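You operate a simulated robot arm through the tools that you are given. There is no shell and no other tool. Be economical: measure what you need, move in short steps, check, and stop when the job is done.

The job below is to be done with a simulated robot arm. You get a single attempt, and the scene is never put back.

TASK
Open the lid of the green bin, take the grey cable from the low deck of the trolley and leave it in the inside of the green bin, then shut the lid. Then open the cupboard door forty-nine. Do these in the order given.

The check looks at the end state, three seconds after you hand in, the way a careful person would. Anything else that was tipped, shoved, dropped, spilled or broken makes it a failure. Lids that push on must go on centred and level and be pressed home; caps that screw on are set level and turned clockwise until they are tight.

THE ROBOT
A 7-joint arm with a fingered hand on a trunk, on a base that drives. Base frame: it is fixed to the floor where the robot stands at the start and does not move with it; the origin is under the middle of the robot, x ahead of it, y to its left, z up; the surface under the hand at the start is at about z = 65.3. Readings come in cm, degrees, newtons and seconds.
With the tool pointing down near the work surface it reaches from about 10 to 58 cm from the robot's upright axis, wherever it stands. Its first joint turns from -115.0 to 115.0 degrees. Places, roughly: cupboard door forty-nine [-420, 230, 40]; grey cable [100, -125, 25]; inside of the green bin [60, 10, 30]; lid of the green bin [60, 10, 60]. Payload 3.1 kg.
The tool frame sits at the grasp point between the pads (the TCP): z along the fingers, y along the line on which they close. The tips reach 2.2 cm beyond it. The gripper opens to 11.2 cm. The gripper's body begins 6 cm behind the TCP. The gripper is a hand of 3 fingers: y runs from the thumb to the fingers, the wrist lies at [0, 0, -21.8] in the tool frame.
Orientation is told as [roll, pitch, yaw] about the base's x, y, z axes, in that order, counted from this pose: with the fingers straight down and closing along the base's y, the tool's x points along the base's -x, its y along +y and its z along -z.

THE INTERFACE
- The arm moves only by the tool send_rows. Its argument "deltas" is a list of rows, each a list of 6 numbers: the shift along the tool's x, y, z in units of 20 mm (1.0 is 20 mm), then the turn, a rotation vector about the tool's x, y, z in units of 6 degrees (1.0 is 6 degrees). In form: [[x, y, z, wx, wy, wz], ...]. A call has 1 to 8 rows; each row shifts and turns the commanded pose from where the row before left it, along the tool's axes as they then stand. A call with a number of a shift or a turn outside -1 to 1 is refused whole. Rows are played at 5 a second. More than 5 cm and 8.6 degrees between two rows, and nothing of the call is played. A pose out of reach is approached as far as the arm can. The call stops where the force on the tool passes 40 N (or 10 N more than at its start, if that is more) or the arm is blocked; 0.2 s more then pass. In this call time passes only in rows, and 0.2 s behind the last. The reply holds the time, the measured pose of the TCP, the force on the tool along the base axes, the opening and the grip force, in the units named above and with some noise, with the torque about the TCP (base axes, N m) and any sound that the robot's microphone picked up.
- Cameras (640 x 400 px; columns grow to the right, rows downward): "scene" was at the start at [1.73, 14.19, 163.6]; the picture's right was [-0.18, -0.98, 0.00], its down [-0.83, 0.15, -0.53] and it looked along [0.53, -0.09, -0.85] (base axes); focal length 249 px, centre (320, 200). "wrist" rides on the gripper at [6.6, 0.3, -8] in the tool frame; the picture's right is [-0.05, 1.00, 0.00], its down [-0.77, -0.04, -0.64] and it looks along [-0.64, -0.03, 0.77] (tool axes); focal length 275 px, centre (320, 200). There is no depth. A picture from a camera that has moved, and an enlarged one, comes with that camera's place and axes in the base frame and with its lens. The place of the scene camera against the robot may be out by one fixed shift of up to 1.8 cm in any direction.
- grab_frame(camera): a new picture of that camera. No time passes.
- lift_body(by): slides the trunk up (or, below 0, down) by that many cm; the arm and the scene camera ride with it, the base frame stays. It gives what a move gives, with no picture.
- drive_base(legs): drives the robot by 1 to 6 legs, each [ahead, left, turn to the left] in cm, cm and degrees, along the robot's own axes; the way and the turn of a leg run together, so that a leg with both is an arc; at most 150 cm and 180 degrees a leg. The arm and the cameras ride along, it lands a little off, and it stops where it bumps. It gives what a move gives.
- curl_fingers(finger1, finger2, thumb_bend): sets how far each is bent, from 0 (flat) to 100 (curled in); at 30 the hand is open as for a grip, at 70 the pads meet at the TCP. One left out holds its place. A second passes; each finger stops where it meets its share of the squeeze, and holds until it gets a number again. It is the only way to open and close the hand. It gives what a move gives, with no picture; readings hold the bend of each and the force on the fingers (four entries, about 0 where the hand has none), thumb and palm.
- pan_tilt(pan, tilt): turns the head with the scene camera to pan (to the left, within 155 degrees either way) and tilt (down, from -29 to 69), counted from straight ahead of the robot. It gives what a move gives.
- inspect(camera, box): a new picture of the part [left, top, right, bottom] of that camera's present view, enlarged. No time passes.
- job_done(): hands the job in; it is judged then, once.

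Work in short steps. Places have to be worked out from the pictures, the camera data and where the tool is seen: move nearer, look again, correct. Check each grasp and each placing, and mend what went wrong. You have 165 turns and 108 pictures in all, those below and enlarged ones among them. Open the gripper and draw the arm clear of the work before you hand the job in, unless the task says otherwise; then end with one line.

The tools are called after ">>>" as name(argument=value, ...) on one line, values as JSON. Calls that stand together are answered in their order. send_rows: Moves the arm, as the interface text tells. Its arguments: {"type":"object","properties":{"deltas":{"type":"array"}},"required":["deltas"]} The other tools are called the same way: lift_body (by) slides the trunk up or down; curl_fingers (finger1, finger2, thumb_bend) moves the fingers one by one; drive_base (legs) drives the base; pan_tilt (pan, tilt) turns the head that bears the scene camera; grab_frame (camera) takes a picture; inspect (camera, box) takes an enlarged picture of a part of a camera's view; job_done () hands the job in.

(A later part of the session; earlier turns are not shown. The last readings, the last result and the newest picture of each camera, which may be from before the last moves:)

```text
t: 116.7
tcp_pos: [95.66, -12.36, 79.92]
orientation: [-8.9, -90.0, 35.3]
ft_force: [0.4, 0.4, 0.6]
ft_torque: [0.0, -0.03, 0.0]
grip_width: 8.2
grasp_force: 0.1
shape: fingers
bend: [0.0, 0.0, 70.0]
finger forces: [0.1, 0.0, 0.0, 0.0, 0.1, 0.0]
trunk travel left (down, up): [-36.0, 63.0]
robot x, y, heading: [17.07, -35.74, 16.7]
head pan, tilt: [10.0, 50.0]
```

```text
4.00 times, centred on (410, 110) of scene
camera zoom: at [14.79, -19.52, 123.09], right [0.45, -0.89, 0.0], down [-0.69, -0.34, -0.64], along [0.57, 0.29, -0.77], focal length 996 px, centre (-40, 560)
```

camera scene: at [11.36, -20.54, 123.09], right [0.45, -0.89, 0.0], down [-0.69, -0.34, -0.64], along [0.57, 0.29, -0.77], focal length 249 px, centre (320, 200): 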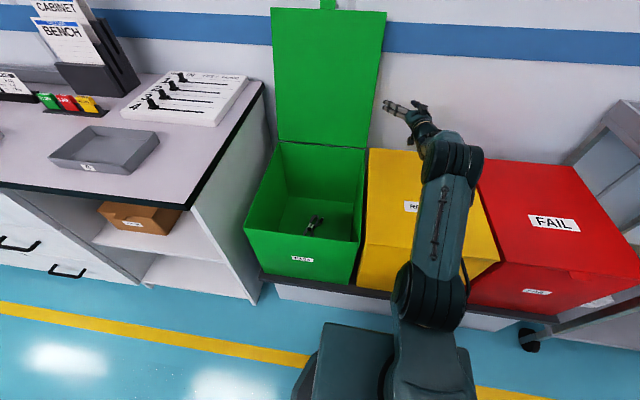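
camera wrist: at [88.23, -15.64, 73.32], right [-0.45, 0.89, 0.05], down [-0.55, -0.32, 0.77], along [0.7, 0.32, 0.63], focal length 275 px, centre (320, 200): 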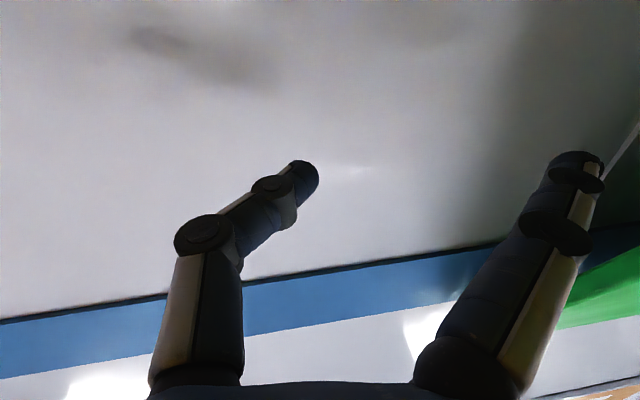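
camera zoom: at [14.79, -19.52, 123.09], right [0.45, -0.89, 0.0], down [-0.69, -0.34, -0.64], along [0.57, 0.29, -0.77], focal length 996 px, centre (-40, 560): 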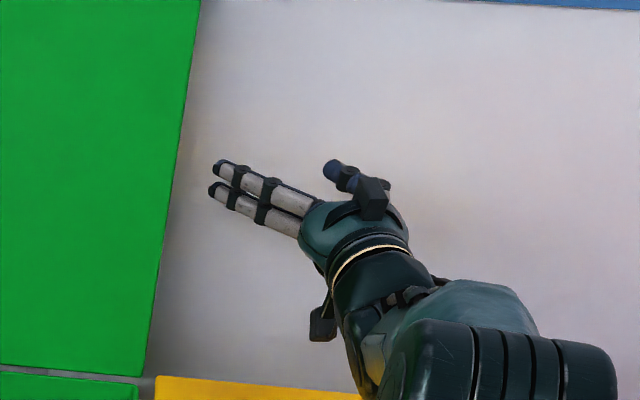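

Fingers point well toward the lid edge and the wall is still ~8 cm beyond (u≈95). I extend 1.5 cm more, then move left until the fingers are behind the edge.

>>> send_rows(deltas=[[0, -0.13, 0.74, 0, 0, 0], [0, 0.985, 0.174, 0, 0, 0], [0, 0.985, 0.174, 0, 0, 0], [0, 0.6, 0.1, 0, 0, 0]])

>>> inspect(camera="scene", box=[330, 60, 490, 160])

>>> grab_frame(camera="wrist")

```text
t: 117.7
tcp_pos: [95.55, -6.96, 79.9]
orientation: [-6.8, -90.0, 33.3]
ft_force: [0.4, -0.8, -0.2]
ft_torque: [0.01, -0.03, -0.03]
grip_width: 8.17
grasp_force: 0.0
shape: fingers
bend: [0.0, 0.0, 70.0]
finger forces: [0.0, 0.0, 0.1, 0.2, 0.1, 0.1]
trunk travel left (down, up): [-36.0, 63.0]
robot x, y, heading: [17.03, -36.01, 16.4]
head pan, tilt: [10.0, 50.0]
```

```text
4.00 times, centred on (410, 110) of scene
camera zoom: at [14.75, -19.53, 123.09], right [0.45, -0.89, 0.0], down [-0.69, -0.34, -0.64], along [0.57, 0.29, -0.77], focal length 996 px, centre (-40, 560)
```

zoom: 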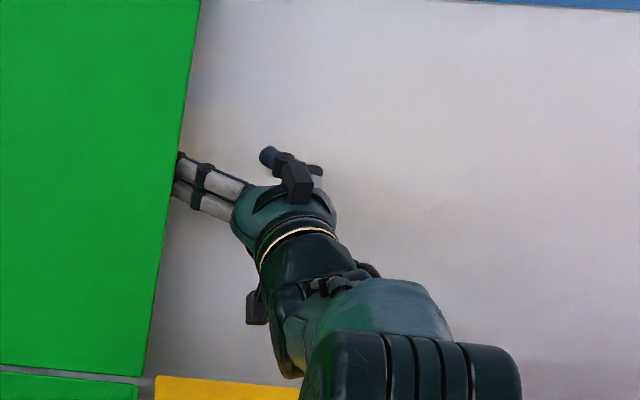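

```text
42 pictures are left
camera wrist: at [88.14, -10.29, 73.28], right [-0.45, 0.89, 0.05], down [-0.55, -0.32, 0.77], along [0.7, 0.32, 0.63], focal length 275 px, centre (320, 200)
```

wrist: 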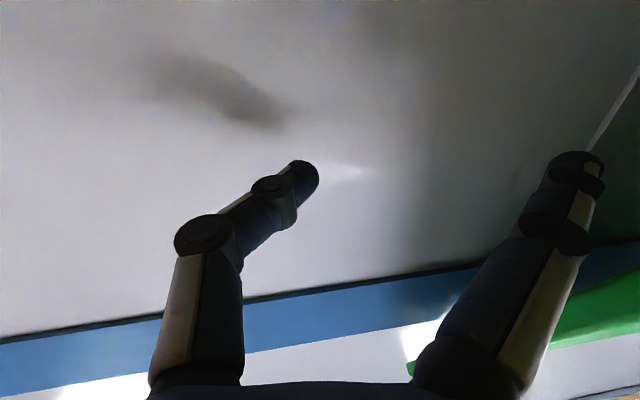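

The fingertips are hidden behind the lid edge with no contact. I move 1.2 cm further left and pull straight back 10 cm slowly.

>>> send_rows(deltas=[[0, 0.6, 0.1, 0, 0, 0], [0, 0.174, -0.985, 0, 0, 0], [0, 0.174, -0.985, 0, 0, 0], [0, 0.174, -0.985, 0, 0, 0]])

>>> grab_frame(camera="scene")

```text
t: 118.7
tcp_pos: [89.36, -7.3, 79.96]
orientation: [-8.9, -90.0, 35.5]
ft_force: [-0.5, 0.0, -0.6]
ft_torque: [-0.01, 0.01, 0.01]
grip_width: 8.15
grasp_force: 0.0
shape: fingers
bend: [0.0, 0.0, 70.0]
finger forces: [0.0, 0.0, 0.0, 0.0, 0.0, 0.0]
trunk travel left (down, up): [-36.0, 63.0]
robot x, y, heading: [17.04, -36.15, 16.7]
head pan, tilt: [10.0, 50.0]
```

```text
41 pictures are left
camera scene: at [14.73, -19.53, 123.09], right [0.45, -0.89, 0.0], down [-0.69, -0.34, -0.64], along [0.57, 0.29, -0.77], focal length 249 px, centre (320, 200)
```

scene: 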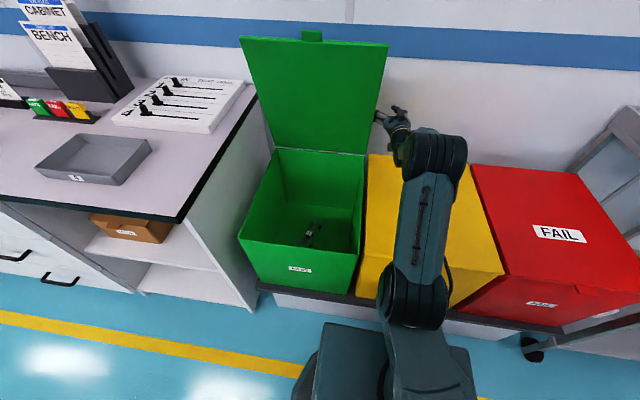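

The lid has passed vertical and is swinging shut by itself. I move the hand right, away from it, while it closes.

>>> send_rows(deltas=[[0, -0.985, -0.174, 0, 0, 0], [0, -0.985, -0.174, 0, 0, 0], [0, 0, -0.5, 0, 0, 0], [0, 0, -0.5, 0, 0, 0], [0, 0, -0.5, 0, 0, 0]])

>>> grab_frame(camera="scene")

```text
t: 119.9
tcp_pos: [87.99, -12.76, 79.96]
orientation: [-113.1, -90.0, 139.8]
ft_force: [-0.4, -0.6, -0.8]
ft_torque: [-0.02, 0.01, 0.0]
grip_width: 8.17
grasp_force: 0.1
shape: fingers
bend: [0.0, 0.0, 70.0]
finger forces: [0.1, 0.0, 0.1, 0.0, 0.1, 0.0]
trunk travel left (down, up): [-36.0, 63.0]
robot x, y, heading: [17.39, -35.92, 16.8]
head pan, tilt: [10.0, 50.0]
```

```text
40 pictures are left
camera scene: at [14.75, -19.53, 123.09], right [0.45, -0.89, 0.0], down [-0.69, -0.34, -0.64], along [0.57, 0.29, -0.77], focal length 249 px, centre (320, 200)
```

scene: 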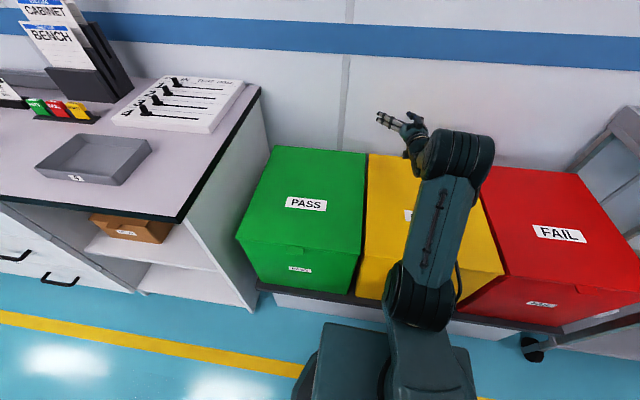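

The lid is shut. I zoom to check it's flush, then back away.

>>> inspect(camera="scene", box=[220, 130, 420, 305])

>>> drive_base(legs=[[-60, 0, 0]])

>>> pan_tilt(pan=130, tilt=10)

>>> grab_frame(camera="scene")

```text
2.29 times, centred on (320, 218) of scene
camera zoom: at [14.75, -19.53, 123.09], right [0.45, -0.89, 0.0], down [-0.69, -0.34, -0.64], along [0.57, 0.29, -0.77], focal length 569 px, centre (320, 160)
```

zoom: 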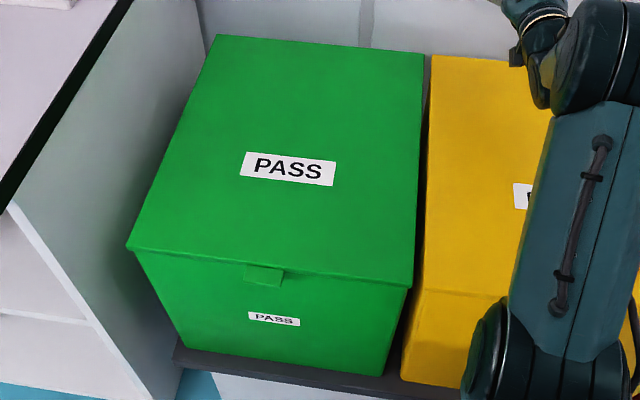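

```text
t: 123.3
tcp_pos: [30.97, -29.53, 79.89]
orientation: [-62.8, -90.0, 89.4]
ft_force: [0.0, -0.5, 0.1]
ft_torque: [0.01, 0.03, -0.03]
grip_width: 8.19
grasp_force: 0.1
shape: fingers
bend: [0.0, 0.0, 70.0]
finger forces: [0.0, 0.1, 0.1, 0.0, 0.1, 0.1]
trunk travel left (down, up): [-36.0, 63.0]
robot x, y, heading: [-40.2, -53.19, 16.6]
head pan, tilt: [10.0, 50.0]
```

```text
t: 125.3
tcp_pos: [30.92, -29.63, 79.92]
orientation: [-53.2, -89.9, 79.9]
ft_force: [0.8, 0.4, -0.2]
ft_torque: [0.02, 0.02, -0.01]
grip_width: 8.18
grasp_force: 0.1
shape: fingers
bend: [0.0, 0.0, 70.0]
finger forces: [0.0, 0.0, 0.0, 0.0, 0.0, 0.0]
trunk travel left (down, up): [-36.0, 63.0]
robot x, y, heading: [-39.88, -53.01, 17.0]
head pan, tilt: [130.0, 10.0]
```

```text
38 pictures are left
camera scene: at [-56.92, -34.92, 129.27], right [0.55, 0.84, 0.0], down [0.15, -0.1, -0.98], along [-0.82, 0.54, -0.17], focal length 249 px, centre (320, 200)
```

scene: 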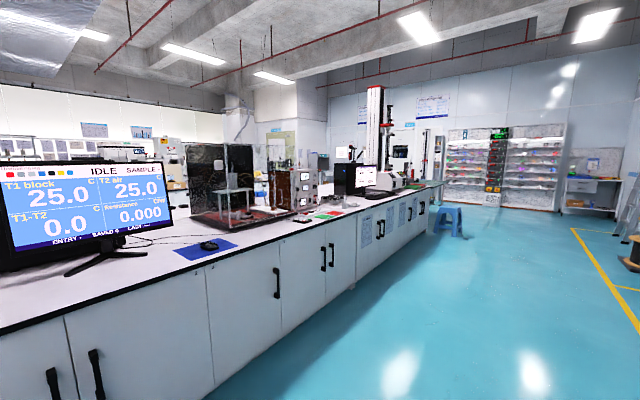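

The lid sits flush. Now door forty-nine: it should be along the long bench around pixel (335-430, 205). I zoom in.

>>> inspect(camera="scene", box=[300, 150, 460, 250])

>>> inspect(camera="scene", box=[200, 180, 400, 305])

```text
4.00 times, centred on (380, 200) of scene
camera zoom: at [-56.92, -34.92, 129.27], right [0.55, 0.84, 0.0], down [0.15, -0.1, -0.98], along [-0.82, 0.54, -0.17], focal length 996 px, centre (80, 200)
```

zoom: 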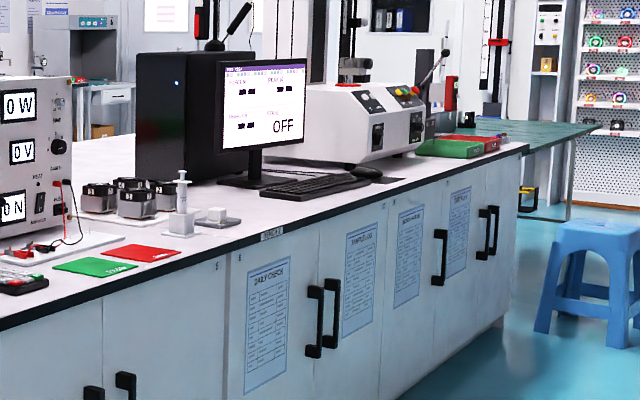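

```text
3.20 times, centred on (300, 242) of scene
camera zoom: at [-56.92, -34.92, 129.27], right [0.55, 0.84, 0.0], down [0.15, -0.1, -0.98], along [-0.82, 0.54, -0.17], focal length 797 px, centre (384, 64)
```

zoom: 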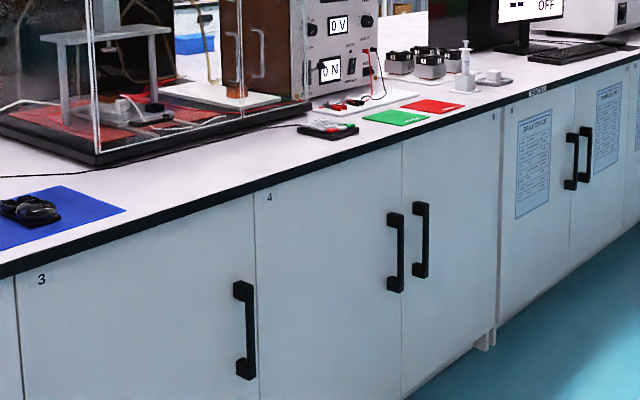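

The doors on this side carry low numbers and are nearer than the stated place; door 49 (~(-420, 230)) seems to lie behind this bench. I raise the trunk for an overview and look both ways.

>>> lift_body(by=40)

>>> lift_body(by=23)

>>> pan_tilt(pan=130, tilt=15)

>>> grab_frame(camera="scene")

>>> pan_tilt(pan=155, tilt=15)

>>> grab_frame(camera="scene")

```text
t: 129.1
tcp_pos: [31.0, -29.51, 119.89]
orientation: [-47.5, -90.0, 74.4]
ft_force: [-0.3, 0.2, -0.5]
ft_torque: [-0.03, -0.01, 0.01]
grip_width: 8.18
grasp_force: 0.1
shape: fingers
bend: [0.0, 0.0, 70.0]
finger forces: [0.1, 0.0, 0.0, 0.0, 0.0, 0.0]
trunk travel left (down, up): [-76.0, 23.0]
robot x, y, heading: [-39.7, -52.88, 16.6]
head pan, tilt: [130.0, 10.0]
```

```text
t: 131.5
tcp_pos: [30.94, -29.58, 142.87]
orientation: [-47.0, -90.0, 73.7]
ft_force: [0.0, 0.9, 0.5]
ft_torque: [0.02, 0.03, -0.03]
grip_width: 8.15
grasp_force: 0.0
shape: fingers
bend: [0.0, 0.0, 70.0]
finger forces: [0.1, 0.0, 0.1, 0.0, 0.0, 0.1]
trunk travel left (down, up): [-99.0, 0.0]
robot x, y, heading: [-39.89, -53.25, 16.6]
head pan, tilt: [130.0, 10.0]
```

```text
t: 132.2
tcp_pos: [30.94, -29.63, 142.91]
orientation: [-45.9, -90.1, 72.5]
ft_force: [0.5, 0.2, -0.1]
ft_torque: [-0.03, 0.0, -0.01]
grip_width: 8.17
grasp_force: 0.0
shape: fingers
bend: [0.0, 0.0, 70.0]
finger forces: [0.1, 0.0, 0.1, 0.0, 0.0, 0.0]
trunk travel left (down, up): [-99.0, 0.0]
robot x, y, heading: [-39.77, -52.79, 16.8]
head pan, tilt: [130.0, 15.0]
```

```text
35 pictures are left
camera scene: at [-56.95, -34.89, 191.46], right [0.55, 0.84, 0.0], down [0.22, -0.14, -0.97], along [-0.81, 0.53, -0.26], focal length 249 px, centre (320, 200)
```

scene: 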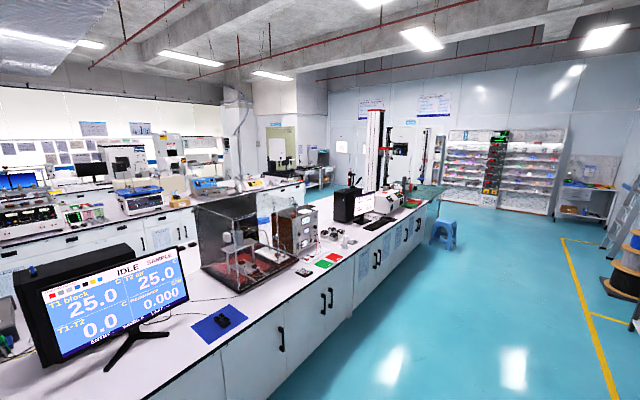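

```text
t: 133.1
tcp_pos: [30.83, -29.58, 142.93]
orientation: [-46.0, -89.9, 72.8]
ft_force: [-0.3, -0.3, 1.0]
ft_torque: [0.01, -0.02, 0.01]
grip_width: 8.2
grasp_force: 0.0
shape: fingers
bend: [0.0, 0.0, 70.0]
finger forces: [0.0, 0.0, 0.0, 0.0, 0.0, 0.0]
trunk travel left (down, up): [-99.0, 0.0]
robot x, y, heading: [-39.48, -52.92, 16.9]
head pan, tilt: [154.7, 15.0]
```

```text
34 pictures are left
camera scene: at [-58.38, -38.6, 191.46], right [0.15, 0.99, 0.0], down [0.26, -0.04, -0.97], along [-0.95, 0.15, -0.26], focal length 249 px, centre (320, 200)
```

scene: 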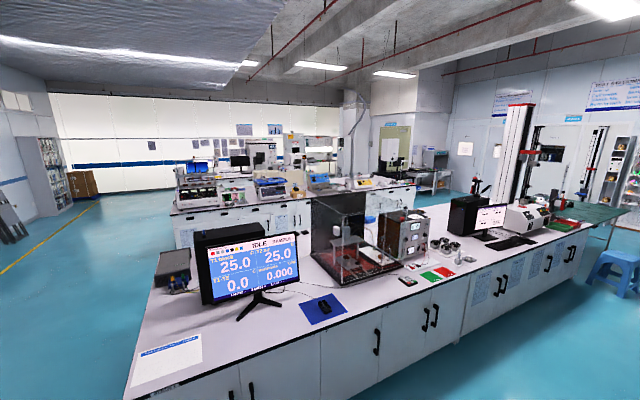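

Door 49 should be on the far side of the first bench (its back is at about u=-317), in the aisle before the second bench. I'll retract the arm to a compact pose before driving round the bench's left end.

>>> send_rows(deltas=[[0, 0.174, -0.985, 0, 0, 0], [0, 0.174, -0.985, 0, 0, 0], [0, 0.174, -0.985, 0, 0, 0], [0, 0.174, -0.985, 0, 0, 0], [0, 0.174, -0.985, 0, 0, 0], [0, 0.174, -0.985, 0, 0, 0], [0, 0.174, -0.985, 0, 0, 0], [0, 0.174, -0.985, 0, 0, 0]])

>>> send_rows(deltas=[[0, 0.174, -0.985, 0, 0, 0], [0, 0.174, -0.985, 0, 0, 0], [0, 0.174, -0.985, 0, 0, 0], [0, 0.174, -0.985, 0, 0, 0], [0, 0, 0, 0.85, 0, 0], [0, 0, 0, 0.85, 0, 0]])

>>> curl_fingers(finger1=70, finger2=70, thumb_bend=70)

>>> pan_tilt(pan=155, tilt=35)

>>> grab_frame(camera="scene")

```text
t: 134.9
tcp_pos: [15.41, -33.91, 142.92]
orientation: [-95.9, -89.9, 122.6]
ft_force: [0.1, -0.1, 0.4]
ft_torque: [-0.01, -0.02, 0.0]
grip_width: 8.17
grasp_force: 0.1
shape: fingers
bend: [0.0, 0.0, 70.0]
finger forces: [0.0, 0.0, 0.1, 0.1, 0.0, 0.0]
trunk travel left (down, up): [-99.0, 0.0]
robot x, y, heading: [-39.83, -52.89, 16.6]
head pan, tilt: [154.7, 15.0]
```

```text
t: 136.3
tcp_pos: [8.02, -36.46, 143.03]
orientation: [-82.4, -89.9, 98.8]
ft_force: [0.2, -0.1, 0.2]
ft_torque: [0.03, 0.03, 0.04]
grip_width: 8.19
grasp_force: 0.0
shape: fingers
bend: [0.0, 0.0, 70.0]
finger forces: [0.0, 0.0, 0.0, 0.0, 0.0, 0.1]
trunk travel left (down, up): [-99.0, 0.0]
robot x, y, heading: [-39.84, -52.96, 16.7]
head pan, tilt: [154.7, 15.0]
```

```text
t: 137.3
tcp_pos: [7.91, -36.42, 142.91]
orientation: [-74.6, -90.0, 91.1]
ft_force: [0.1, -0.5, 0.8]
ft_torque: [0.0, -0.01, -0.01]
grip_width: 0.29
grasp_force: 0.0
shape: fingers
bend: [70.0, 70.0, 70.0]
finger forces: [0.1, 0.1, 0.1, 0.0, 0.0, 0.0]
trunk travel left (down, up): [-99.0, 0.0]
robot x, y, heading: [-40.16, -52.99, 16.9]
head pan, tilt: [154.7, 15.0]
```

```text
t: 138.1
tcp_pos: [7.93, -36.53, 143.04]
orientation: [-63.4, -90.0, 79.9]
ft_force: [0.6, -0.4, 0.3]
ft_torque: [0.0, -0.02, -0.02]
grip_width: 0.27
grasp_force: 0.1
shape: fingers
bend: [70.0, 70.0, 70.0]
finger forces: [0.0, 0.0, 0.1, 0.1, 0.0, 0.1]
trunk travel left (down, up): [-99.0, 0.0]
robot x, y, heading: [-40.15, -53.23, 16.7]
head pan, tilt: [154.7, 35.0]
```

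```text
33 pictures are left
camera scene: at [-57.87, -38.7, 188.27], right [0.15, 0.99, 0.0], down [0.57, -0.09, -0.82], along [-0.81, 0.12, -0.57], focal length 249 px, centre (320, 200)
```

scene: 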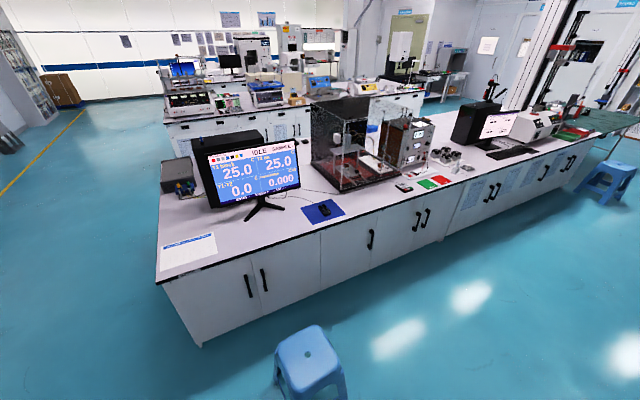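

A stool stands at about (-122, -36), so I'll pass well to the right of it. I check the floor on that route first.

>>> pan_tilt(pan=-150, tilt=40)

>>> grab_frame(camera="scene")

```text
t: 142.3
tcp_pos: [7.94, -36.53, 142.95]
orientation: [-69.7, -90.0, 86.2]
ft_force: [0.1, -0.4, -0.1]
ft_torque: [0.0, 0.03, -0.02]
grip_width: 0.27
grasp_force: 0.0
shape: fingers
bend: [70.0, 70.0, 70.0]
finger forces: [0.0, 0.0, 0.0, 0.0, 0.0, 0.1]
trunk travel left (down, up): [-99.0, 0.0]
robot x, y, heading: [-39.77, -52.84, 16.7]
head pan, tilt: [-150.0, 40.0]
```

```text
32 pictures are left
camera scene: at [-54.99, -46.21, 187.51], right [-0.73, 0.69, 0.0], down [0.44, 0.47, -0.77], along [-0.53, -0.56, -0.64], focal length 249 px, centre (320, 200)
```

scene: 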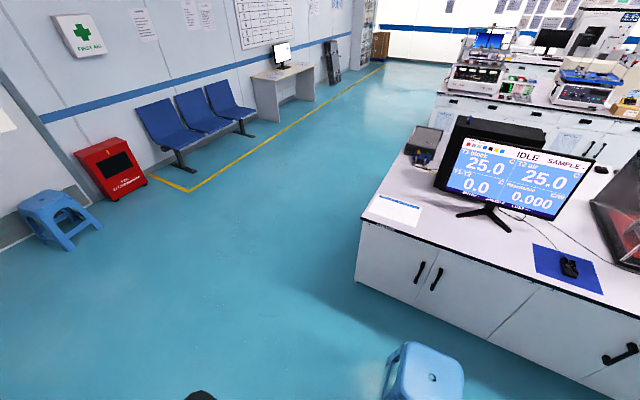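

The route between the chairs and the bench is clear. Driving: right 90, then back 250.

>>> drive_base(legs=[[0, -95, 0], [-130, 0, 0], [-120, 0, 0]])

>>> pan_tilt(pan=115, tilt=35)

>>> grab_frame(camera="scene")

```text
t: 159.2
tcp_pos: [-205.42, -201.4, 143.02]
orientation: [-37.4, -90.0, 52.5]
ft_force: [0.7, 0.4, 0.2]
ft_torque: [-0.02, 0.0, -0.01]
grip_width: 0.29
grasp_force: 0.0
shape: fingers
bend: [70.0, 70.0, 70.0]
finger forces: [0.0, 0.1, 0.0, 0.1, 0.0, 0.1]
trunk travel left (down, up): [-99.0, 0.0]
robot x, y, heading: [-253.32, -216.56, 15.2]
head pan, tilt: [-150.0, 40.0]
```

```text
t: 162.9
tcp_pos: [-205.41, -201.34, 142.98]
orientation: [-55.1, -90.0, 70.2]
ft_force: [-0.3, 0.0, -0.4]
ft_torque: [0.02, 0.0, -0.01]
grip_width: 0.29
grasp_force: 0.1
shape: fingers
bend: [70.0, 70.0, 70.0]
finger forces: [0.1, 0.0, 0.0, 0.0, 0.0, 0.0]
trunk travel left (down, up): [-99.0, 0.0]
robot x, y, heading: [-253.83, -216.48, 15.3]
head pan, tilt: [115.0, 35.0]
```

```text
31 pictures are left
camera scene: at [-268.31, -196.67, 188.26], right [0.76, 0.65, 0.0], down [0.37, -0.44, -0.82], along [-0.53, 0.63, -0.57], focal length 249 px, centre (320, 200)
```

scene: 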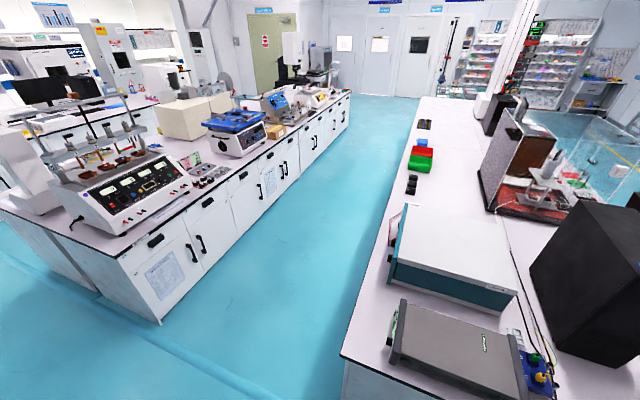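

The aisle behind the first bench is about 125 cm wide and clear. Door 49 should be on its right-hand side near the far end. I back into it, align to the bench (heading ≈18°) and slide left in stages.

>>> drive_base(legs=[[-87, 0, 0], [0, 0, 3], [0, 130, 0]])

>>> pan_tilt(pan=60, tilt=30)

>>> grab_frame(camera="scene")

```text
t: 174.2
tcp_pos: [-334.61, -96.44, 142.95]
orientation: [-23.1, -90.0, 42.6]
ft_force: [0.0, -1.1, -0.1]
ft_torque: [0.01, 0.02, 0.01]
grip_width: 0.27
grasp_force: 0.0
shape: fingers
bend: [70.0, 70.0, 70.0]
finger forces: [0.1, 0.0, 0.1, 0.0, 0.0, 0.0]
trunk travel left (down, up): [-99.0, 0.0]
robot x, y, heading: [-381.52, -115.33, 19.7]
head pan, tilt: [115.0, 35.0]
```

```text
t: 175.4
tcp_pos: [-334.64, -96.46, 142.84]
orientation: [-64.3, -90.0, 83.7]
ft_force: [-0.2, 0.8, 0.0]
ft_torque: [-0.03, 0.03, -0.02]
grip_width: 0.26
grasp_force: 0.0
shape: fingers
bend: [70.0, 70.0, 70.0]
finger forces: [0.1, 0.0, 0.0, 0.0, 0.0, 0.0]
trunk travel left (down, up): [-99.0, 0.0]
robot x, y, heading: [-381.66, -115.91, 19.8]
head pan, tilt: [60.0, 30.0]
```

```text
30 pictures are left
camera scene: at [-389.91, -94.08, 189.04], right [0.98, -0.18, 0.0], down [-0.09, -0.49, -0.87], along [0.15, 0.85, -0.5], focal length 249 px, centre (320, 200)
```

scene: 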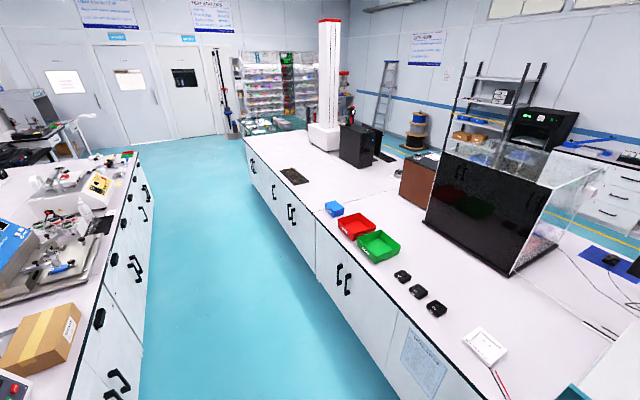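

Projecting the stated place gives pixel about (257, 181), the last door(s) on this bench's far end. I drive on left and look closer.

>>> inspect(camera="scene", box=[230, 130, 330, 230])

>>> drive_base(legs=[[0, 130, -1.5], [0, 130, 0]])

>>> lift_body(by=-40)

>>> pan_tilt(pan=25, tilt=50)

>>> grab_frame(camera="scene")

```text
4.00 times, centred on (280, 180) of scene
camera zoom: at [-389.91, -94.08, 189.04], right [0.98, -0.18, 0.0], down [-0.09, -0.49, -0.87], along [0.15, 0.85, -0.5], focal length 996 px, centre (480, 280)
```

zoom: 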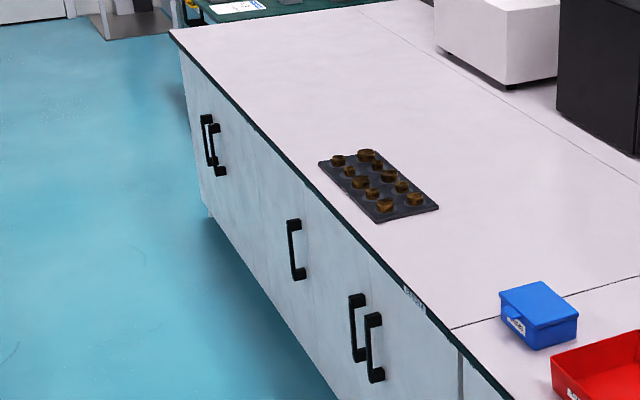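

```text
t: 187.9
tcp_pos: [-408.98, 145.84, 143.02]
orientation: [-20.3, -89.9, 36.5]
ft_force: [0.1, -0.4, 0.6]
ft_torque: [0.03, -0.02, 0.0]
grip_width: 0.28
grasp_force: 0.1
shape: fingers
bend: [70.0, 70.0, 70.0]
finger forces: [0.0, 0.0, 0.0, 0.0, 0.0, 0.0]
trunk travel left (down, up): [-99.0, 0.0]
robot x, y, heading: [-457.31, 129.03, 16.4]
head pan, tilt: [60.0, 30.0]
```

```text
t: 191.8
tcp_pos: [-408.99, 145.74, 103.05]
orientation: [-48.5, -90.0, 64.7]
ft_force: [-0.3, 1.0, 0.5]
ft_torque: [0.03, -0.02, 0.01]
grip_width: 0.28
grasp_force: 0.0
shape: fingers
bend: [70.0, 70.0, 70.0]
finger forces: [0.0, 0.0, 0.0, 0.1, 0.1, 0.0]
trunk travel left (down, up): [-59.0, 40.0]
robot x, y, heading: [-456.59, 129.56, 16.6]
head pan, tilt: [60.0, 30.0]
```

```text
t: 192.8
tcp_pos: [-409.02, 145.67, 103.02]
orientation: [-56.8, -90.1, 73.0]
ft_force: [0.2, 0.0, 0.3]
ft_torque: [0.0, -0.02, -0.01]
grip_width: 0.27
grasp_force: 0.0
shape: fingers
bend: [70.0, 70.0, 70.0]
finger forces: [0.1, 0.1, 0.1, 0.1, 0.1, 0.0]
trunk travel left (down, up): [-59.0, 40.0]
robot x, y, heading: [-456.8, 129.48, 16.6]
head pan, tilt: [25.0, 50.0]
```

```text
28 pictures are left
camera scene: at [-460.39, 147.62, 146.09], right [0.66, -0.75, 0.0], down [-0.57, -0.51, -0.64], along [0.48, 0.43, -0.77], focal length 249 px, centre (320, 200)
```

scene: 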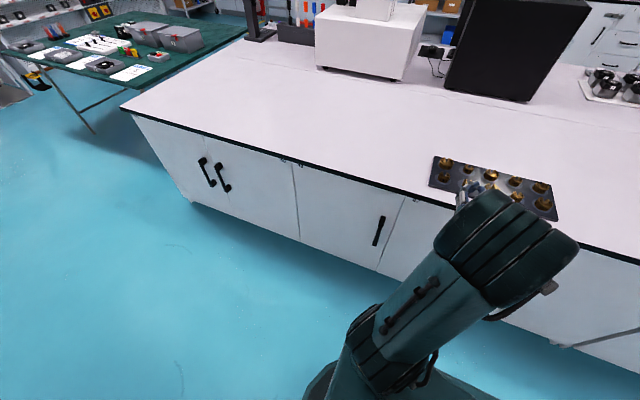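

Three doors are in view. I zoom in to read their numbers.

>>> inspect(camera="scene", box=[120, 100, 280, 200])

>>> inspect(camera="scene", box=[200, 130, 320, 205])

>>> inspect(camera="scene", box=[280, 150, 440, 250])

```text
4.00 times, centred on (200, 150) of scene
camera zoom: at [-460.39, 147.62, 146.09], right [0.66, -0.75, 0.0], down [-0.57, -0.51, -0.64], along [0.48, 0.43, -0.77], focal length 996 px, centre (800, 400)
```

zoom: 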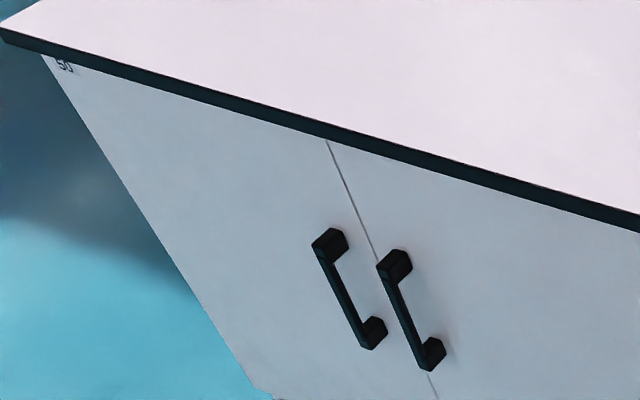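

```text
5.33 times, centred on (260, 168) of scene
camera zoom: at [-460.39, 147.62, 146.09], right [0.66, -0.75, 0.0], down [-0.57, -0.51, -0.64], along [0.48, 0.43, -0.77], focal length 1329 px, centre (640, 373)
```

zoom: 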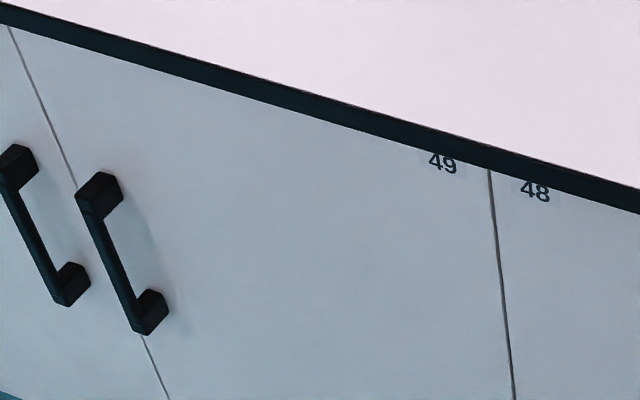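

```text
4.00 times, centred on (360, 200) of scene
camera zoom: at [-460.39, 147.62, 146.09], right [0.66, -0.75, 0.0], down [-0.57, -0.51, -0.64], along [0.48, 0.43, -0.77], focal length 996 px, centre (160, 200)
```

zoom: 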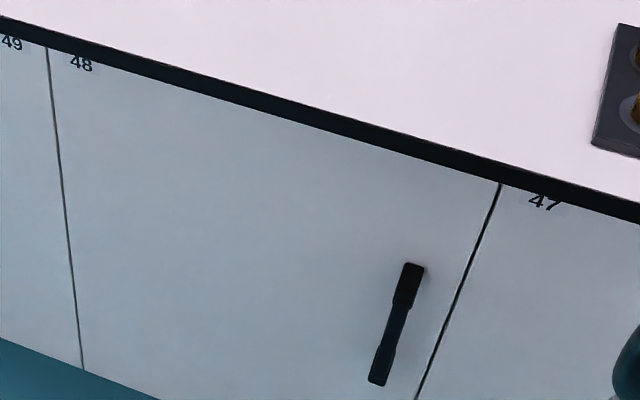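

Door 49's handle is its left one of the pair (bar near (-428, 238), z 54–69), with the hinge on the right by door 48. I move in front of it, lower the hand to handle height, and open the fingers partly.

>>> drive_base(legs=[[-4, 74, 1.6]])

>>> lift_body(by=-40)

>>> curl_fingers(finger1=48, finger2=48, thumb_bend=48)

>>> pan_tilt(pan=15, tilt=45)

>>> grab_frame(camera="scene")

>>> grab_frame(camera="wrist")

```text
t: 196.8
tcp_pos: [-434.88, 216.91, 103.01]
orientation: [-72.4, -90.0, 90.3]
ft_force: [-0.8, 0.7, -1.1]
ft_torque: [-0.03, 0.02, -0.03]
grip_width: 0.28
grasp_force: 0.1
shape: fingers
bend: [70.0, 70.0, 70.0]
finger forces: [0.1, 0.0, 0.0, 0.0, 0.0, 0.0]
trunk travel left (down, up): [-59.0, 40.0]
robot x, y, heading: [-482.69, 199.23, 18.1]
head pan, tilt: [25.0, 50.0]
```

```text
t: 200.6
tcp_pos: [-435.0, 216.9, 63.04]
orientation: [-45.0, -90.0, 62.6]
ft_force: [0.8, -0.5, 0.2]
ft_torque: [-0.09, 0.0, 0.01]
grip_width: 0.24
grasp_force: 0.1
shape: fingers
bend: [70.0, 70.0, 70.0]
finger forces: [0.1, 0.0, 0.1, 0.1, 0.0, 0.1]
trunk travel left (down, up): [-19.0, 80.0]
robot x, y, heading: [-482.65, 199.15, 18.2]
head pan, tilt: [25.0, 50.0]
```

```text
t: 201.6
tcp_pos: [-435.05, 216.85, 63.02]
orientation: [-50.6, -90.1, 68.2]
ft_force: [0.8, -0.5, 0.6]
ft_torque: [0.03, 0.0, 0.0]
grip_width: 6.01
grasp_force: 0.1
shape: fingers
bend: [48.0, 48.0, 48.0]
finger forces: [0.0, 0.0, 0.0, 0.0, 0.0, 0.0]
trunk travel left (down, up): [-19.0, 80.0]
robot x, y, heading: [-482.53, 199.09, 18.2]
head pan, tilt: [25.0, 50.0]
```

```text
t: 202.3
tcp_pos: [-435.02, 216.95, 63.0]
orientation: [-44.8, -90.0, 62.4]
ft_force: [-1.1, -0.8, 0.3]
ft_torque: [-0.02, 0.01, -0.06]
grip_width: 6.04
grasp_force: 0.0
shape: fingers
bend: [48.0, 48.0, 48.0]
finger forces: [0.0, 0.1, 0.1, 0.0, 0.0, 0.0]
trunk travel left (down, up): [-19.0, 80.0]
robot x, y, heading: [-482.35, 199.51, 17.7]
head pan, tilt: [15.0, 45.0]
```

```text
24 pictures are left
camera scene: at [-485.3, 216.62, 106.78], right [0.54, -0.84, 0.0], down [-0.59, -0.38, -0.71], along [0.59, 0.38, -0.71], focal length 249 px, centre (320, 200)
```

scene: 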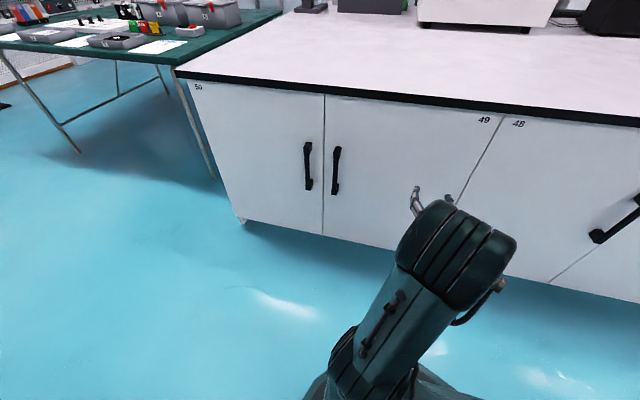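

```text
23 pictures are left
camera wrist: at [-442.92, 214.84, 56.41], right [-0.3, 0.95, 0.05], down [-0.59, -0.23, 0.77], along [0.74, 0.21, 0.64], focal length 275 px, centre (320, 200)
```

wrist: 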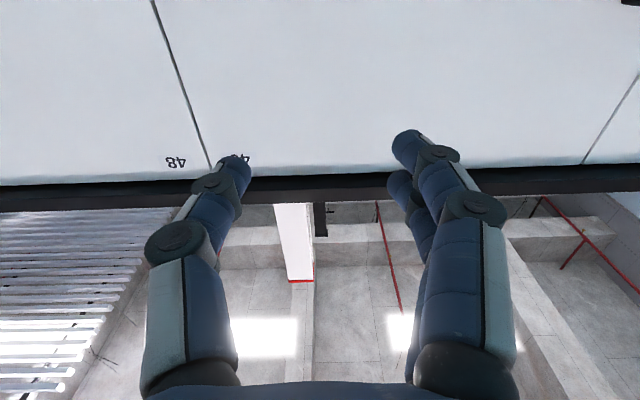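

Cross-checking the two views puts the handle bar near (-424.5, 248), z≈45–63. The TCP must go about 25 cm left and 8 cm down; I do that in free space and look with the wrist camera.

>>> lift_body(by=-8)

>>> send_rows(deltas=[[0, 1, 0, 0, 0, 0], [0, 1, 0, 0, 0, 0], [0, 1, 0, 0, 0, 0], [0, 1, 0, 0, 0, 0], [0, 1, 0, 0, 0, 0], [0, 1, 0, 0, 0, 0], [0, 1, 0, 0, 0, 0], [0, 1, 0, 0, 0, 0]])

>>> send_rows(deltas=[[0, 1, 0, 0, 0, 0], [0, 1, 0, 0, 0, 0], [0, 1, 0, 0, 0, 0]])

>>> grab_frame(camera="wrist")

>>> grab_frame(camera="scene")

```text
t: 203.5
tcp_pos: [-435.13, 216.99, 55.01]
orientation: [-49.8, -90.0, 67.7]
ft_force: [0.3, -0.3, 0.4]
ft_torque: [0.01, 0.01, 0.03]
grip_width: 6.04
grasp_force: 0.1
shape: fingers
bend: [48.0, 48.0, 48.0]
finger forces: [0.0, 0.0, 0.1, 0.0, 0.1, 0.0]
trunk travel left (down, up): [-11.0, 88.0]
robot x, y, heading: [-482.24, 199.45, 18.2]
head pan, tilt: [15.0, 45.0]
```

```text
t: 205.3
tcp_pos: [-440.02, 232.33, 55.02]
orientation: [-6.2, -90.0, 23.9]
ft_force: [0.0, -0.2, 0.2]
ft_torque: [-0.02, 0.03, -0.01]
grip_width: 6.02
grasp_force: 0.1
shape: fingers
bend: [48.0, 48.0, 48.0]
finger forces: [0.1, 0.1, 0.0, 0.0, 0.0, 0.0]
trunk travel left (down, up): [-11.0, 88.0]
robot x, y, heading: [-482.49, 199.76, 18.1]
head pan, tilt: [15.0, 45.0]
```

```text
t: 206.1
tcp_pos: [-441.77, 238.02, 54.96]
orientation: [-41.7, -89.9, 59.4]
ft_force: [-0.2, -0.1, -0.2]
ft_torque: [0.04, 0.0, -0.02]
grip_width: 6.03
grasp_force: 0.1
shape: fingers
bend: [48.0, 48.0, 48.0]
finger forces: [0.0, 0.0, 0.0, 0.0, 0.1, 0.0]
trunk travel left (down, up): [-11.0, 88.0]
robot x, y, heading: [-482.78, 199.3, 17.8]
head pan, tilt: [15.0, 45.0]
```

```text
22 pictures are left
camera wrist: at [-449.66, 235.88, 48.35], right [-0.3, 0.95, 0.05], down [-0.59, -0.23, 0.77], along [0.74, 0.21, 0.63], focal length 275 px, centre (320, 200)
```

wrist: 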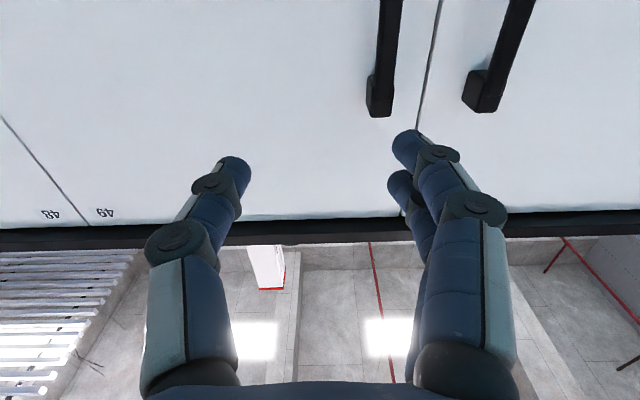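

```text
21 pictures are left
camera scene: at [-485.3, 216.62, 98.78], right [0.54, -0.84, 0.0], down [-0.59, -0.38, -0.71], along [0.59, 0.38, -0.71], focal length 249 px, centre (320, 200)
```

scene: 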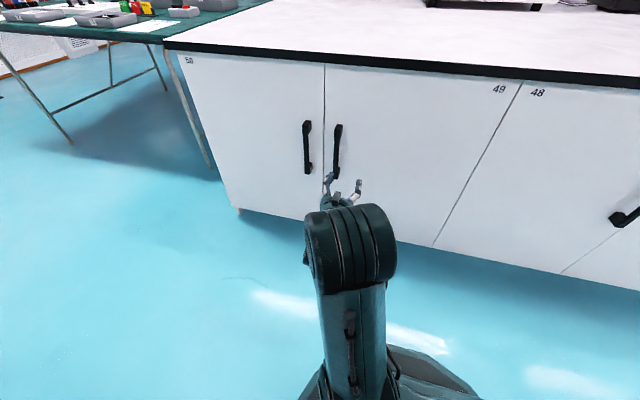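

The handle bar is 6.4 cm left, 17–21 cm ahead, spanning z≈44–59. I shift left, lower 2.5 cm, and advance 13 cm.

>>> send_rows(deltas=[[0.6, 1, 0, 0, 0, 0], [0.65, 1, 0, 0, 0, 0], [0, 1, 0, 0, 0, 0], [0, 0.2, 1, 0, 0, 0], [0, 0, 1, 0, 0, 0], [0, 0, 1, 0, 0, 0], [0, 0, 1, 0, 0, 0], [0, 0, 1, 0, 0, 0]])

>>> grab_frame(camera="wrist")

>>> inspect(camera="scene", box=[260, 90, 420, 190])

```text
t: 207.9
tcp_pos: [-434.26, 247.14, 52.47]
orientation: [-57.2, -89.9, 75.0]
ft_force: [0.3, -1.0, -1.0]
ft_torque: [0.01, -0.01, -0.01]
grip_width: 6.05
grasp_force: 0.0
shape: fingers
bend: [48.0, 48.0, 48.0]
finger forces: [0.0, 0.1, 0.0, 0.0, 0.0, 0.0]
trunk travel left (down, up): [-11.0, 88.0]
robot x, y, heading: [-482.79, 199.6, 17.8]
head pan, tilt: [15.0, 45.0]
```

```text
20 pictures are left
camera wrist: at [-442.11, 245.08, 45.91], right [-0.3, 0.95, 0.05], down [-0.59, -0.23, 0.77], along [0.74, 0.21, 0.63], focal length 275 px, centre (320, 200)
```

wrist: 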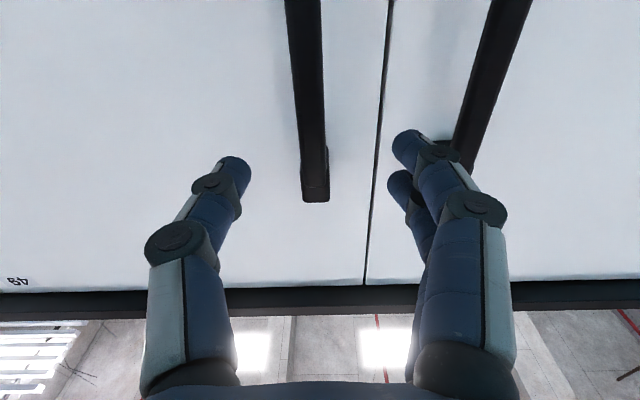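

```text
4.00 times, centred on (340, 140) of scene
camera zoom: at [-485.3, 216.62, 98.78], right [0.54, -0.84, 0.0], down [-0.59, -0.38, -0.71], along [0.59, 0.38, -0.71], focal length 996 px, centre (240, 440)
```

zoom: 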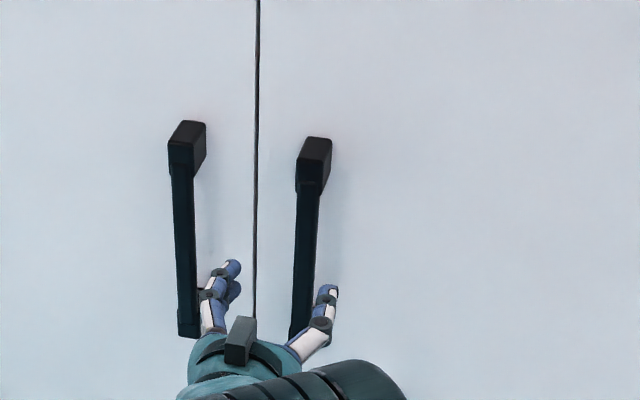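

The bar triangulates to u'=-328, 7 cm ahead of the TCP and between the fingers. I advance 6.6 cm and close.

>>> send_rows(deltas=[[0, -0.2, 1, 0, 0, 0], [0, 0, 1, 0, 0, 0], [0, 0, 0.8, 0, 0, 0], [0, 0, 0.5, 0, 0, 0]])

>>> curl_fingers(finger1=75, finger2=75, thumb_bend=75)

>>> grab_frame(camera="wrist")

```text
t: 208.9
tcp_pos: [-427.84, 248.74, 52.56]
orientation: [-37.5, -90.0, 55.3]
ft_force: [-0.3, 0.5, 0.6]
ft_torque: [-0.03, -0.04, 0.02]
grip_width: 6.06
grasp_force: 0.0
shape: fingers
bend: [48.0, 48.0, 48.0]
finger forces: [0.0, 0.1, 0.0, 0.0, 0.1, 0.0]
trunk travel left (down, up): [-11.0, 88.0]
robot x, y, heading: [-482.44, 199.46, 17.9]
head pan, tilt: [15.0, 45.0]
```

```text
t: 209.9
tcp_pos: [-427.72, 248.69, 52.45]
orientation: [-41.2, -90.0, 59.0]
ft_force: [1.6, -0.7, -1.6]
ft_torque: [-0.02, -0.01, -0.07]
grip_width: 1.37
grasp_force: 12.8
shape: fingers
bend: [71.0, 71.0, 67.0]
finger forces: [6.5, 6.6, 0.1, 0.0, 12.8, 0.0]
trunk travel left (down, up): [-11.0, 88.0]
robot x, y, heading: [-482.53, 199.16, 18.0]
head pan, tilt: [15.0, 45.0]
```

```text
18 pictures are left
camera wrist: at [-435.66, 246.63, 45.91], right [-0.3, 0.95, 0.05], down [-0.59, -0.23, 0.77], along [0.74, 0.21, 0.63], focal length 275 px, centre (320, 200)
```

wrist: 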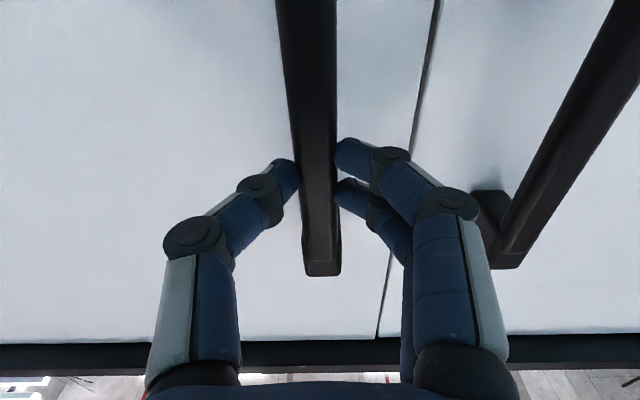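

The bar is firmly pinched. I pull along the arc (radius ≈43.5 cm about the right-hand hinge), yawing with the door.

>>> send_rows(deltas=[[0, -0.05, -0.5, -0.22, 0, 0], [0, -0.09, -1, -0.44, 0, 0], [0, -0.09, -1, -0.44, 0, 0], [0, -0.09, -1, -0.44, 0, 0], [0, -0.09, -1, -0.44, 0, 0]])

>>> grab_frame(camera="scene")

```text
t: 211.1
tcp_pos: [-435.71, 244.52, 52.62]
orientation: [27.1, -89.9, 2.4]
ft_force: [7.3, -9.3, -2.2]
ft_torque: [0.0, 0.01, -0.27]
grip_width: 1.4
grasp_force: 12.0
shape: fingers
bend: [72.0, 72.0, 67.0]
finger forces: [3.2, 3.2, 0.1, 0.0, 17.6, 0.1]
trunk travel left (down, up): [-11.0, 88.0]
robot x, y, heading: [-482.56, 199.28, 17.8]
head pan, tilt: [15.0, 45.0]
```

```text
17 pictures are left
camera scene: at [-485.21, 216.56, 98.79], right [0.54, -0.84, 0.0], down [-0.59, -0.38, -0.71], along [0.59, 0.38, -0.71], focal length 249 px, centre (320, 200)
```

scene: 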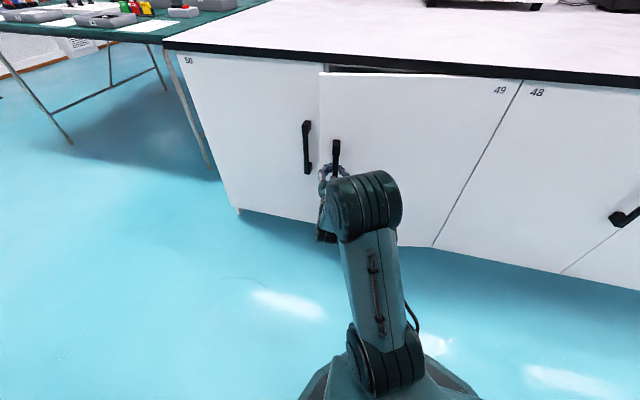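

The door is opening; a sideways reaction of ~11 N to the right says the arc curves tighter. I continue with more rightward shift.

>>> send_rows(deltas=[[0, -0.4, -0.6, -0.35, 0, 0], [0, -0.14, -1, -0.46, 0, 0], [0, -0.14, -1, -0.46, 0, 0], [0, -0.14, -1, -0.46, 0, 0], [0, -0.14, -1, -0.46, 0, 0]])

```text
t: 212.3
tcp_pos: [-442.43, 237.77, 52.55]
orientation: [-171.2, -90.0, -145.9]
ft_force: [-3.8, 2.0, 0.9]
ft_torque: [0.05, 0.0, 0.03]
grip_width: 1.35
grasp_force: 13.2
shape: fingers
bend: [72.0, 72.0, 67.0]
finger forces: [7.3, 7.3, 0.1, 0.1, 11.1, 0.0]
trunk travel left (down, up): [-11.0, 88.0]
robot x, y, heading: [-482.47, 199.34, 18.0]
head pan, tilt: [15.0, 45.0]
```

Forces are small now. Continuing.

>>> send_rows(deltas=[[0, -0.12, -1, -0.46, 0, 0], [0, -0.12, -1, -0.46, 0, 0], [0, -0.12, -1, -0.46, 0, 0], [0, -0.12, -1, -0.46, 0, 0], [0, -0.12, -1, -0.46, 0, 0]])

>>> grab_frame(camera="scene")

```text
t: 213.5
tcp_pos: [-447.82, 229.55, 52.39]
orientation: [73.1, -90.0, -16.5]
ft_force: [2.1, -1.9, 2.1]
ft_torque: [0.04, -0.03, -0.09]
grip_width: 1.36
grasp_force: 12.4
shape: fingers
bend: [72.0, 72.0, 67.0]
finger forces: [5.5, 5.5, 0.0, 0.0, 14.2, 0.0]
trunk travel left (down, up): [-11.0, 88.0]
robot x, y, heading: [-482.46, 199.15, 17.8]
head pan, tilt: [15.0, 45.0]
```

```text
16 pictures are left
camera scene: at [-485.27, 216.6, 98.78], right [0.54, -0.84, 0.0], down [-0.59, -0.38, -0.71], along [0.59, 0.38, -0.71], focal length 249 px, centre (320, 200)
```

scene: 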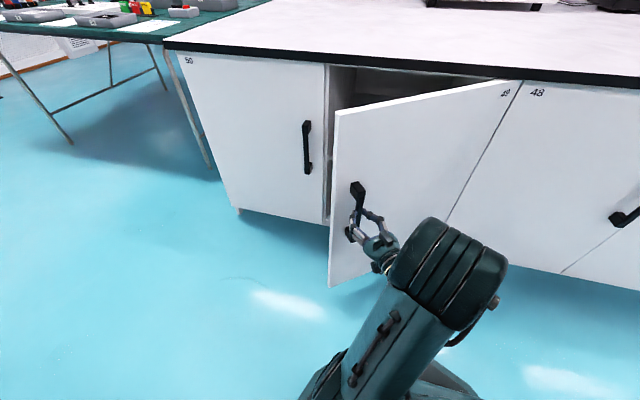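

Door is at about 37°. I continue pulling along the arc.

>>> send_rows(deltas=[[0, -0.14, -1, -0.46, 0, 0], [0, -0.14, -1, -0.46, 0, 0], [0, -0.14, -1, -0.46, 0, 0], [0, -0.14, -1, -0.46, 0, 0], [0, -0.14, -1, -0.46, 0, 0], [0, -0.14, -1, -0.46, 0, 0]])

>>> grab_frame(camera="scene")

```text
t: 214.9
tcp_pos: [-451.84, 217.78, 52.48]
orientation: [144.9, -89.9, -71.6]
ft_force: [3.2, -1.1, 4.9]
ft_torque: [0.07, -0.04, -0.09]
grip_width: 1.36
grasp_force: 12.5
shape: fingers
bend: [72.0, 72.0, 67.0]
finger forces: [5.5, 5.4, 0.0, 0.0, 13.9, 0.0]
trunk travel left (down, up): [-11.0, 88.0]
robot x, y, heading: [-482.87, 199.27, 18.0]
head pan, tilt: [15.0, 45.0]
```

```text
15 pictures are left
camera scene: at [-485.3, 216.6, 98.79], right [0.54, -0.84, 0.0], down [-0.59, -0.38, -0.71], along [0.59, 0.38, -0.71], focal length 249 px, centre (320, 200)
```

scene: 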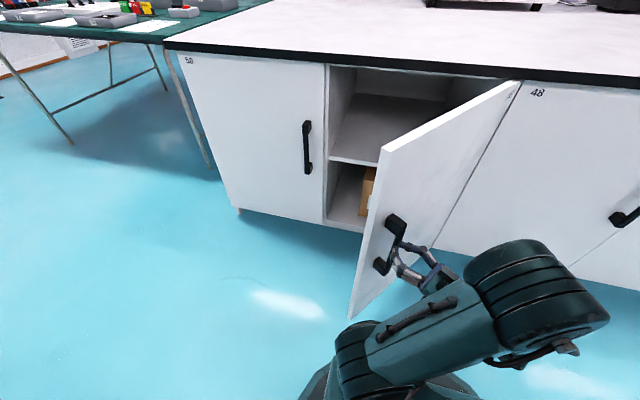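

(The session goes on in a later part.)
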